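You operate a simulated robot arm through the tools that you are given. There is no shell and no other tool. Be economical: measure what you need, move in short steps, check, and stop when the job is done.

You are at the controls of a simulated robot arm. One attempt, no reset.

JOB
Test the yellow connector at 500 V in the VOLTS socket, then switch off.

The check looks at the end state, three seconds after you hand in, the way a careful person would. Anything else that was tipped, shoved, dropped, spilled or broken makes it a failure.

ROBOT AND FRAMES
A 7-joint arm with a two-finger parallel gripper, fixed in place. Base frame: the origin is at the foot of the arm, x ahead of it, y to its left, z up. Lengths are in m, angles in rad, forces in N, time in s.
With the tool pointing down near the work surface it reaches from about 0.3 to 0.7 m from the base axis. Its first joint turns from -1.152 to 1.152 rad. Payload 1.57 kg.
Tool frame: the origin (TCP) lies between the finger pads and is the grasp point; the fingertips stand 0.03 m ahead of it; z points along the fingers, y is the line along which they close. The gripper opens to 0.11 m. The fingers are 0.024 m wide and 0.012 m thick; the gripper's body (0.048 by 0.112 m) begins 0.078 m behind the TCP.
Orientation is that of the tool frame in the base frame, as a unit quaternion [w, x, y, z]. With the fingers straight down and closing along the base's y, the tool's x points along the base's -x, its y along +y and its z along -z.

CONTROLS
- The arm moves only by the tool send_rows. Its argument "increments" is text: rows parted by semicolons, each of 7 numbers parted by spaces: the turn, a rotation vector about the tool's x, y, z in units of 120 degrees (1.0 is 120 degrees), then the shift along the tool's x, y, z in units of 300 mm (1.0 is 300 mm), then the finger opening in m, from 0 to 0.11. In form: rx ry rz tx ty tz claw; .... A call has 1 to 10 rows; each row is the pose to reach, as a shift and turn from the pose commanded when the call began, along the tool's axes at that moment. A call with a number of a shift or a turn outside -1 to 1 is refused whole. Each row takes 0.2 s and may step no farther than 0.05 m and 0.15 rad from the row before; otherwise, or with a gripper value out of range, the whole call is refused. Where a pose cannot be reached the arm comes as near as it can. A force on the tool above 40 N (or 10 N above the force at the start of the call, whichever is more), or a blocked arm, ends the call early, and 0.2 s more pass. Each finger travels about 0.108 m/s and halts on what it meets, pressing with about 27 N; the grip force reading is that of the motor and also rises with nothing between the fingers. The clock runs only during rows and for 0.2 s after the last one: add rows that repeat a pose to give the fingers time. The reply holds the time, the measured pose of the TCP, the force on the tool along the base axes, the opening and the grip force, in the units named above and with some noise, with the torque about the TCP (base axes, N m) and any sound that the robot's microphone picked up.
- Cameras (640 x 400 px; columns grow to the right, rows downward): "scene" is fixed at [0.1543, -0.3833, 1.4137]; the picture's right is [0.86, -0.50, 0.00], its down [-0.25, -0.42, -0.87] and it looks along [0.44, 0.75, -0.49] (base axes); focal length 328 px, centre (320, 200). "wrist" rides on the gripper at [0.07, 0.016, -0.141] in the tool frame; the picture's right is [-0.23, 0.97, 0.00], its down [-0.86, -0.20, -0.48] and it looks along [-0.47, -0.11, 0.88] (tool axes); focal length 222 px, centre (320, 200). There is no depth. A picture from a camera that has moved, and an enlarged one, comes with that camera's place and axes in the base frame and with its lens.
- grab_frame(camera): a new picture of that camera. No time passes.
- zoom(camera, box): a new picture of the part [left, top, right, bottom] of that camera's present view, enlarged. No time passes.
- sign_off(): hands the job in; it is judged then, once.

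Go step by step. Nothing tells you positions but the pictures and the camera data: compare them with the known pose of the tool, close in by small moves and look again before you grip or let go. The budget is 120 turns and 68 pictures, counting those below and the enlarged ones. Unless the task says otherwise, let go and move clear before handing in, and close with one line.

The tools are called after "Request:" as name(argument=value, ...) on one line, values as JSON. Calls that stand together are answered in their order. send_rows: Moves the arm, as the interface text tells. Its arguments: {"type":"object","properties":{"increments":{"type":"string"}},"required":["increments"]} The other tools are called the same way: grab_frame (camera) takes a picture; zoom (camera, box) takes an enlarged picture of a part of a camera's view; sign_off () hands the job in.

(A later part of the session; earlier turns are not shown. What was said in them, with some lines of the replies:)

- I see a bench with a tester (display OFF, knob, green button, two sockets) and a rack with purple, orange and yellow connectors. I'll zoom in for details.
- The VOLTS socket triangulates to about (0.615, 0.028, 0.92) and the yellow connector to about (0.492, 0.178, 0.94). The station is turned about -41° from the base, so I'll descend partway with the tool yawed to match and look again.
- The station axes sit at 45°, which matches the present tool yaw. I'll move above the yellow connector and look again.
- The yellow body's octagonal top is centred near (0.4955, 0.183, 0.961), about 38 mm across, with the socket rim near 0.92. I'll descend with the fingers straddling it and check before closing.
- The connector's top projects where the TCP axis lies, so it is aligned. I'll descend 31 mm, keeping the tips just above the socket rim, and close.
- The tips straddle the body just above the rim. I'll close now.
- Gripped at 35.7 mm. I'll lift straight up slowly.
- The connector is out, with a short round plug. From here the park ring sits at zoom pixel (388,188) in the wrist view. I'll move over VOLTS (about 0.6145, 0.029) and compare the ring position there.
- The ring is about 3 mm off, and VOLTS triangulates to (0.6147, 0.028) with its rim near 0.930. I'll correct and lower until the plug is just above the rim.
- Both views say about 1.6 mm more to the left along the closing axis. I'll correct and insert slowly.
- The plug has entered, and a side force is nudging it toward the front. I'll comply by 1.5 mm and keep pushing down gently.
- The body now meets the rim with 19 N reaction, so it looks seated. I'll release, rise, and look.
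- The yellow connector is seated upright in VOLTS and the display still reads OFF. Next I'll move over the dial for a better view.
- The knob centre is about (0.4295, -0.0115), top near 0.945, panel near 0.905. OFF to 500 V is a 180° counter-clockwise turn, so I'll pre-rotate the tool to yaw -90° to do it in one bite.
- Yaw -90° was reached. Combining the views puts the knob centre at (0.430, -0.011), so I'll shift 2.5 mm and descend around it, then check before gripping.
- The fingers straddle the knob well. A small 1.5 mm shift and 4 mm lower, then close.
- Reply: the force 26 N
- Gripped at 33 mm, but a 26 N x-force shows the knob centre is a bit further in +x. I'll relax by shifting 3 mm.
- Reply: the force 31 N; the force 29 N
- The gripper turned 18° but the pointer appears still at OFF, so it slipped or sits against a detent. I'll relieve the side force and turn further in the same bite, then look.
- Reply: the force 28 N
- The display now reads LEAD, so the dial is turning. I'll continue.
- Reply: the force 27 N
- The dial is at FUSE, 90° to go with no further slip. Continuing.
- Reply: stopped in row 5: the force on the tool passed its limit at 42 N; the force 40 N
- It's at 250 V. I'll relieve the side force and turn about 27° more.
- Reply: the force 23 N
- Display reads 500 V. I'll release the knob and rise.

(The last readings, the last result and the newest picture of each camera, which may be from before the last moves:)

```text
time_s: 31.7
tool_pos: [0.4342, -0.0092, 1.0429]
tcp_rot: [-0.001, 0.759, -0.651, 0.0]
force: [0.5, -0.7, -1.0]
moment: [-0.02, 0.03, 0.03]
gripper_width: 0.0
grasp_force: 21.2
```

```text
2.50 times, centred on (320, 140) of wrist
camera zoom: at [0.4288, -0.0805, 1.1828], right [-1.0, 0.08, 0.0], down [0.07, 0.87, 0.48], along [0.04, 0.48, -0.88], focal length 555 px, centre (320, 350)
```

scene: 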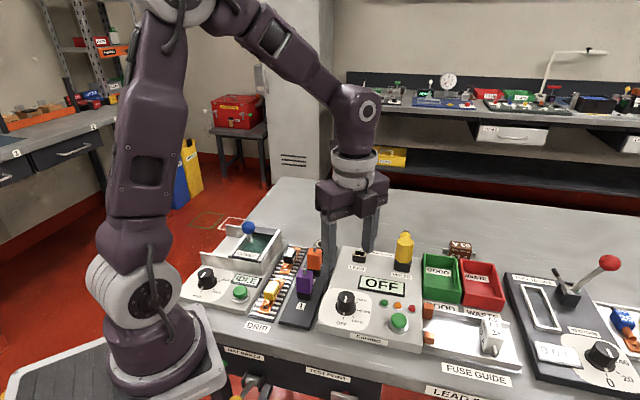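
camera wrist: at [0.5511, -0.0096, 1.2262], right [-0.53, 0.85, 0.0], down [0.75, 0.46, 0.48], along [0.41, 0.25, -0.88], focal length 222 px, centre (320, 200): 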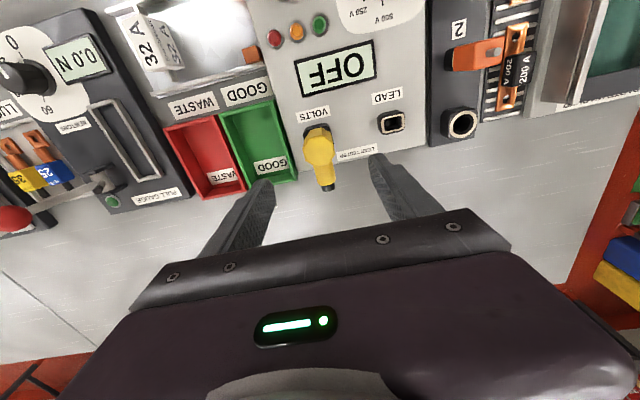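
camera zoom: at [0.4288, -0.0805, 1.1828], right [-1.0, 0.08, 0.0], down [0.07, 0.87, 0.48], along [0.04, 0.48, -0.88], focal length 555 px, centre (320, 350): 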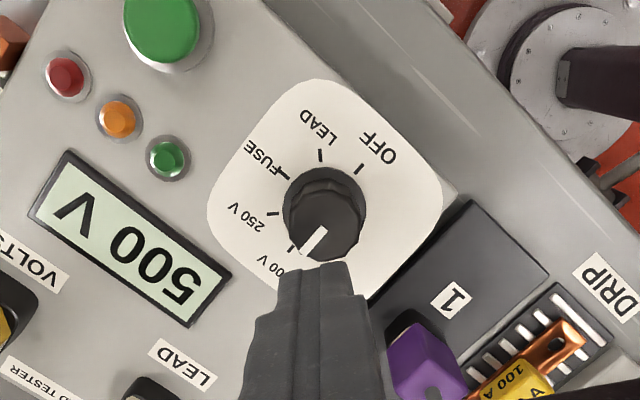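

The dial is at 500 V, and the green button top is around (0.4915, -0.0925, 0.922). I'll move the closed fingers just above it.

Request:
send_rows(increments="0 0 0 0.1 -0.049 0 0;0 0 0 0.2 -0.0975 0 0;0 0 0 0.3036 -0.1462 0 0;0 0 0 0.3036 -0.1462 0.12 0;0 0 0 0.3036 -0.1462 0.24 0;0 0 0 0.3036 -0.1462 0.24 0")

Request:
zoom(camera="scene", box=[355, 270, 445, 360])

Request:
zoom(camera="wrist", box=[220, 60, 420, 220])

```text
time_s: 33.1
tool_pos: [0.4926, -0.0943, 0.9687]
tcp_rot: [-0.001, 0.758, -0.652, 0.0]
force: [-0.1, -0.3, 0.1]
moment: [-0.01, -0.02, -0.03]
gripper_width: 0.0
grasp_force: 21.8
```

```text
4.44 times, centred on (400, 315) of scene
camera zoom: at [0.1543, -0.3833, 1.4137], right [0.86, -0.5, 0.0], down [-0.25, -0.42, -0.87], along [0.44, 0.75, -0.49], focal length 1456 px, centre (-36, -311)
```

zoom: 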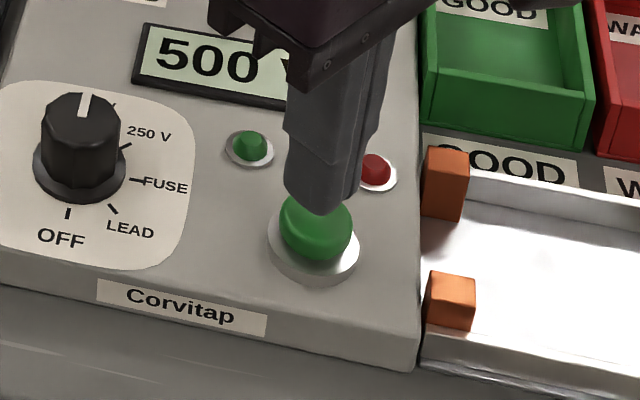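

```text
2.50 times, centred on (320, 140) of wrist
camera zoom: at [0.4857, -0.1658, 1.1091], right [-1.0, 0.08, 0.0], down [0.07, 0.87, 0.48], along [0.04, 0.48, -0.88], focal length 555 px, centre (320, 350)
```

zoom: 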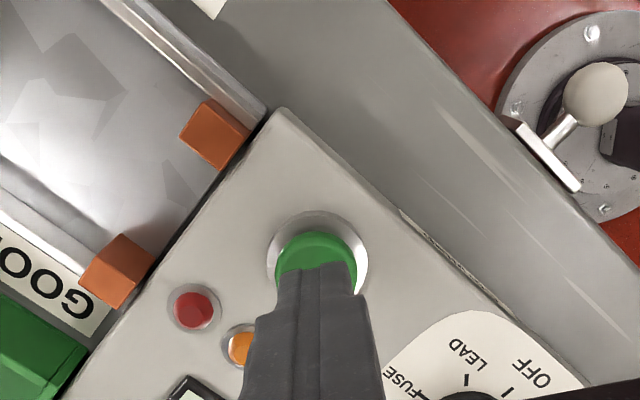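

The tips are right above the button. I'll press down in small steps and lift.

Request:
send_rows(increments="0 0 0 0 0 0.03 0;0 0 0 0 0 0.05 0;0 0 0 0 0 0.06 0;0 0 0 0 0 0.07 0;0 0 0 0 0 0.08 0")

Request:
zoom(camera="scene", box=[315, 240, 445, 360])

```text
time_s: 34.3
tool_pos: [0.4904, -0.0916, 0.946]
tcp_rot: [-0.002, 0.759, -0.651, 0.001]
force: [-1.1, -2.0, 23.3]
moment: [-0.1, 0.03, 0.05]
gripper_width: 0.0
grasp_force: 21.0
heard: click
```

```text
3.33 times, centred on (380, 300) of scene
camera zoom: at [0.1539, -0.3833, 1.4138], right [0.86, -0.5, 0.0], down [-0.25, -0.42, -0.87], along [0.44, 0.75, -0.49], focal length 1092 px, centre (120, -133)
```

zoom: 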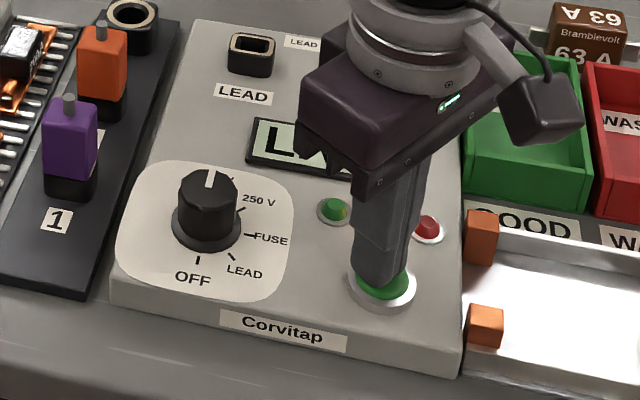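

Click heard and the display changed. I'll lift off and read it.

Request:
send_rows(increments="0 0 0 0 0 -0.1 0;0 0 0 0 0 -0.2 0;0 0 0 0 0 -0.3 0;0 0 0 0 0 -0.3 0")

Request:
zoom(camera="scene", box=[315, 240, 445, 360])

```text
time_s: 35.3
tool_pos: [0.4921, -0.0891, 1.0375]
tcp_rot: [-0.001, 0.759, -0.652, 0.0]
force: [-0.5, 0.5, 0.1]
moment: [0.0, -0.02, 0.01]
gripper_width: 0.0001
grasp_force: 21.3
```

```text
3.33 times, centred on (380, 300) of scene
camera zoom: at [0.1543, -0.3833, 1.4137], right [0.86, -0.5, 0.0], down [-0.25, -0.42, -0.87], along [0.44, 0.75, -0.49], focal length 1092 px, centre (120, -133)
```

zoom: 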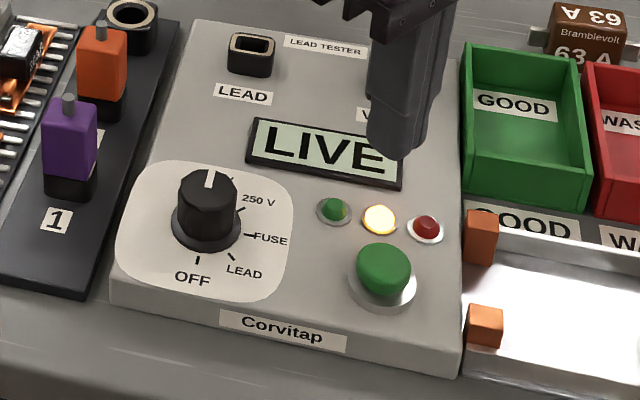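

The display says LIVE with the amber lamp lit, so the test is running. I'll return above the knob and wait for the result.

Request:
send_rows(increments="0 0 0 -0.1 0.051 0 0.03;0 0 0 -0.2 0.102 0 0.07;0 0 0 -0.2953 0.152 0 0.07;0 0 0 -0.2953 0.152 0 0.07;0 0 0 -0.2953 0.152 0 0.07;0 0 0 -0.2953 0.152 0 0.07;0 0 0 -0.2953 0.152 0 0.07")

Request:
zoom(camera="scene", box=[315, 210, 445, 340])

Request:
zoom(camera="wrist", box=[220, 60, 420, 220])

```text
time_s: 36.9
tool_pos: [0.4341, -0.0109, 1.035]
tcp_rot: [-0.001, 0.758, -0.652, 0.0]
force: [0.2, 0.4, 1.1]
moment: [0.0, -0.04, 0.01]
gripper_width: 0.0699
grasp_force: 0.1
```

```text
3.08 times, centred on (380, 275) of scene
camera zoom: at [0.1543, -0.3833, 1.4137], right [0.86, -0.5, 0.0], down [-0.25, -0.42, -0.87], along [0.44, 0.75, -0.49], focal length 1008 px, centre (135, -31)
```

zoom: 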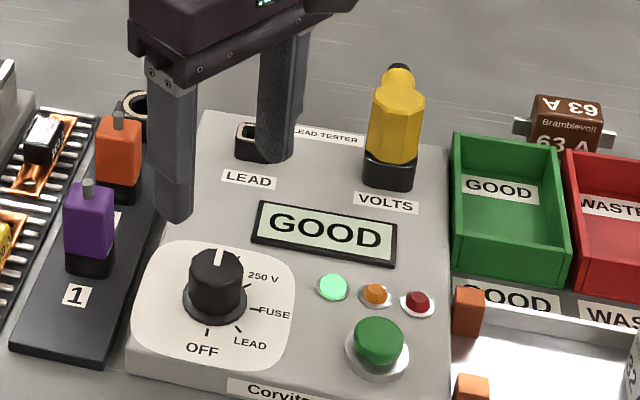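

```text
2.50 times, centred on (320, 140) of wrist
camera zoom: at [0.4278, -0.0828, 1.1752], right [-1.0, 0.08, 0.0], down [0.07, 0.87, 0.48], along [0.04, 0.48, -0.88], focal length 555 px, centre (320, 350)
```

zoom: 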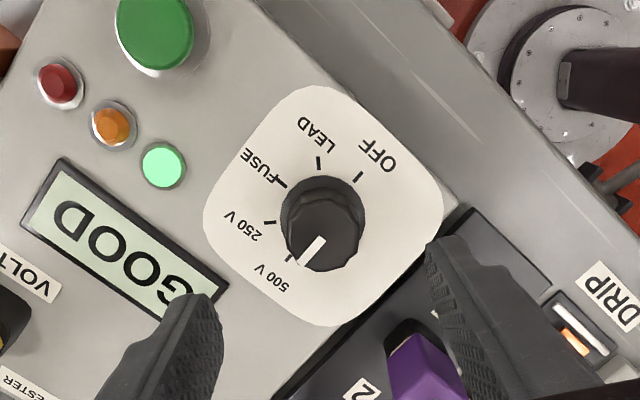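

The test result is GOOD with the green lamp. Now I'll grip the knob again and turn it clockwise back to OFF.

Request:
send_rows(increments="0 0 0 -0.0083 0.002 0.1 0.07;0 0 0 -0.0083 0.002 0.2 0.07;0 0 0 -0.0083 0.002 0.28 0.07;0 0 0 -0.0083 0.002 0.28 0.07;0 0 0 -0.0083 0.002 0.28 0.04;0 0 0 -0.0083 0.002 0.28 0.02;0 0 0 -0.0083 0.002 0.28 0.02;0 0 0 -0.0083 0.002 0.28 0.02")

```text
time_s: 38.7
tool_pos: [0.4318, -0.0068, 0.9523]
tcp_rot: [-0.004, 0.758, -0.652, 0.002]
force: [26.9, 1.2, -7.6]
moment: [0.38, -0.28, 0.03]
gripper_width: 0.0322
grasp_force: 40.8
```

Request:
send_rows(increments="0 0 0 0.001 -0.0065 0 0.02;0 0 0.065 0.001 -0.0065 0 0.02;0 0 0.13 0.001 -0.0065 0 0.02;0 0 0.195 0.001 -0.0065 0 0.02;0 0 0.26 0.001 -0.0065 0 0.02;0 0 0.325 0.001 -0.0065 0 0.02")

Request:
zoom(camera="wrist", box=[220, 60, 420, 220])

```text
time_s: 40.1
tool_pos: [0.4326, -0.008, 0.9508]
tcp_rot: [0.003, -0.496, 0.868, 0.0]
force: [19.0, -8.9, 29.7]
moment: [-0.02, -0.43, 0.02]
gripper_width: 0.0323
grasp_force: 40.7
```

```text
2.50 times, centred on (320, 140) of wrist
camera zoom: at [0.3833, -0.0594, 1.0909], right [-0.72, 0.69, 0.0], down [0.6, 0.63, 0.48], along [0.33, 0.35, -0.88], focal length 555 px, centre (320, 350)
```

zoom: 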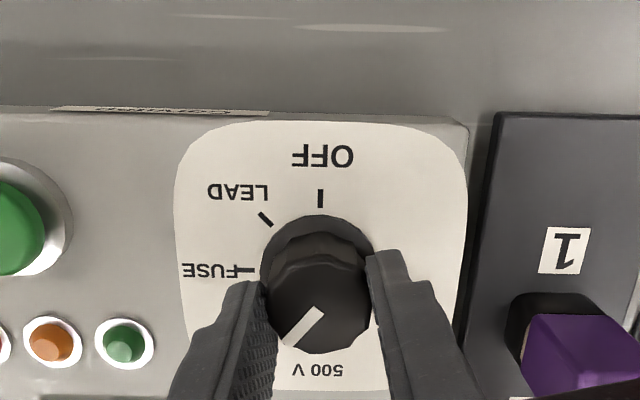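

At 250 V and turning without slip. Continuing clockwise.

Request:
send_rows(increments="0 0 0 0 -0.0055 -0.003 0.02;0 0 0.065 0 -0.0055 -0.003 0.02;0 0 0.13 0 -0.0055 -0.003 0.02;0 0 0.195 0 -0.0055 -0.003 0.02;0 0 0.26 0 -0.0055 -0.003 0.02;0 0 0.325 0 -0.0055 -0.003 0.02;0 0 0.39 0 -0.0055 -0.003 0.02")

```text
time_s: 41.7
tool_pos: [0.4332, -0.0094, 0.9527]
tcp_rot: [0.0, -0.111, 0.994, 0.001]
force: [10.7, -23.5, -28.9]
moment: [-0.5, -0.19, 0.04]
gripper_width: 0.0321
grasp_force: 40.3
```

Request:
send_rows(increments="0 0 0 -0.001 -0.0055 0.003 0.02;0 0 0.065 -0.001 -0.0055 0.003 0.02;0 0 0.13 -0.001 -0.0055 0.003 0.02;0 0 0.195 -0.001 -0.0055 0.003 0.02;0 0 0.26 -0.001 -0.0055 0.003 0.02;0 0 0.325 -0.001 -0.0055 0.003 0.02;0 0 0.39 -0.001 -0.0055 0.003 0.02")

Request:
zoom(camera="wrist", box=[220, 60, 420, 220])

```text
time_s: 43.3
tool_pos: [0.4333, -0.0099, 0.9516]
tcp_rot: [0.0, 0.293, 0.956, 0.001]
force: [-14.9, -14.0, 28.5]
moment: [-0.6, 0.33, 0.02]
gripper_width: 0.0323
grasp_force: 40.8
```

```text
2.50 times, centred on (320, 140) of wrist
camera zoom: at [0.385, 0.0431, 1.0913], right [0.73, 0.68, 0.0], down [0.6, -0.64, 0.48], along [0.33, -0.35, -0.88], focal length 555 px, centre (320, 350)
```

zoom: 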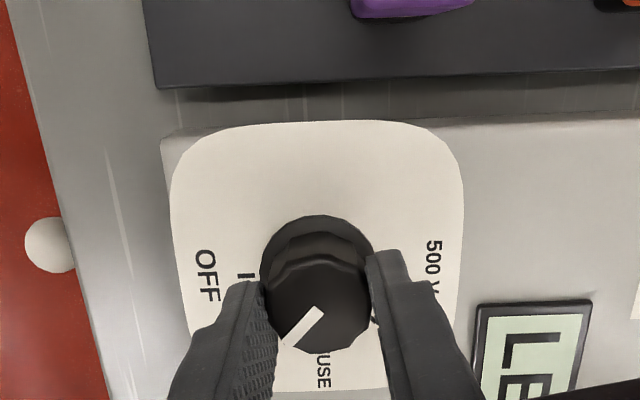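

At LEAD; about 47° more to OFF.

Request:
send_rows(increments="0 0 0 0.001 -0.0046 -0.003 0.02;0 0 0.065 0.001 -0.0046 -0.003 0.02;0 0 0.13 0.001 -0.0046 -0.003 0.02;0 0 0.195 0.001 -0.0046 -0.003 0.02;0 0 0.26 0.001 -0.0046 -0.003 0.02;0 0 0.325 0.001 -0.0046 -0.003 0.02;0 0 0.385 0.001 -0.0046 -0.003 0.02")

Request:
zoom(camera="wrist", box=[220, 60, 420, 220])

Request:
zoom(camera="scene", box=[315, 210, 445, 340])

```text
time_s: 44.9
tool_pos: [0.4332, -0.0085, 0.9516]
tcp_rot: [0.0, 0.644, 0.765, 0.0]
force: [-0.4, 7.2, -28.6]
moment: [0.15, 0.09, 0.01]
gripper_width: 0.0317
grasp_force: 41.0
```

```text
2.50 times, centred on (320, 140) of wrist
camera zoom: at [0.4371, 0.0611, 1.0923], right [1.0, -0.06, 0.0], down [-0.05, -0.88, 0.48], along [-0.03, -0.48, -0.88], focal length 555 px, centre (320, 350)
```

zoom: 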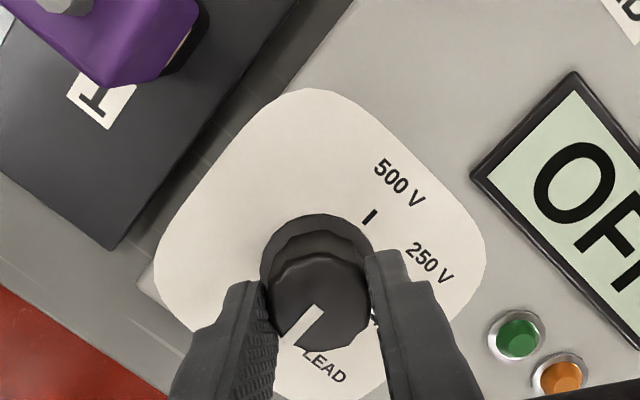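

```text
3.08 times, centred on (380, 275) of scene
camera zoom: at [0.1547, -0.3831, 1.4137], right [0.86, -0.5, 0.0], down [-0.25, -0.42, -0.87], along [0.44, 0.75, -0.49], focal length 1008 px, centre (135, -31)
```

zoom: 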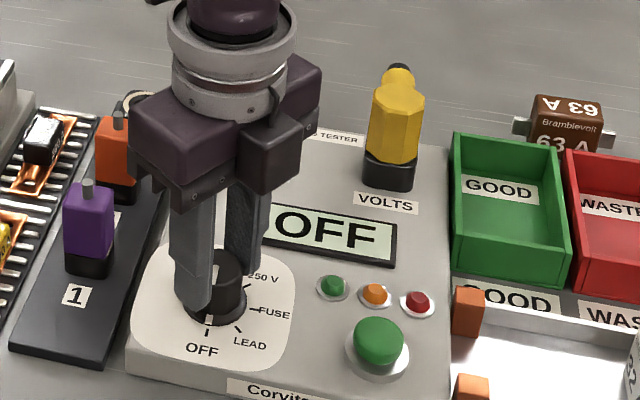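

OFF is reached. I'll release the knob, rise clear, and take a last look.

Request:
send_rows(increments="0 0 0 0 0 0 0.04;0 0 0 0 0 0 0.07;0 0 0 0 0 0 0.07;0 0 0 0 0 -0.1 0.07;0 0 0 0 0 -0.25 0.07;0 0 0 0 0 -0.4 0.07;0 0 0 0 0 -0.55 0.07;0 0 0 0 0 -0.55 0.07")

Request:
grab_frame(camera="scene")

Request:
zoom(camera="scene", box=[275, 220, 445, 360])

```text
time_s: 46.7
tool_pos: [0.4308, -0.0115, 1.1176]
tcp_rot: [-0.001, 0.644, 0.765, 0.002]
force: [0.1, 0.4, 1.0]
moment: [-0.04, 0.0, 0.0]
gripper_width: 0.07
grasp_force: 0.0
```

```text
15 pictures are left
```

scene: 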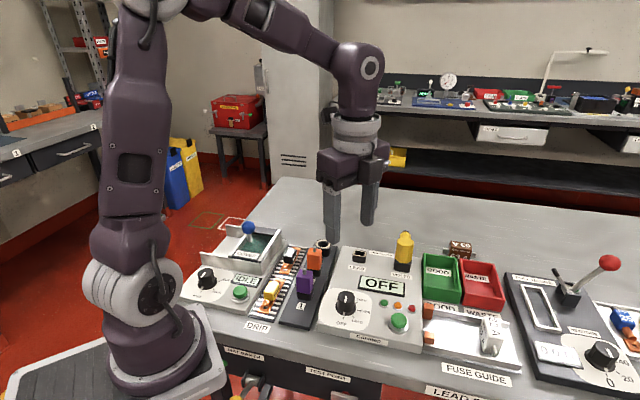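

```text
2.86 times, centred on (360, 290) of scene
camera zoom: at [0.1543, -0.3833, 1.4137], right [0.86, -0.5, 0.0], down [-0.25, -0.42, -0.87], along [0.44, 0.75, -0.49], focal length 936 px, centre (206, -57)
```

zoom: 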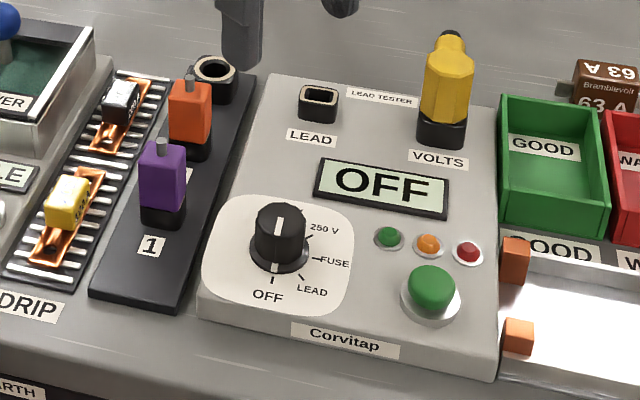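

The tester is OFF with the pointer at OFF, the yellow connector is seated in VOLTS, and everything else is undisturbed. The arm is clear, so I'm handing in.

Request:
sign_off()

```text
The job is handed in.
```

The yellow connector was tested at 500 V in the VOLTS socket and read GOOD; the tester is switched back to OFF, and I left the connector in the socket.
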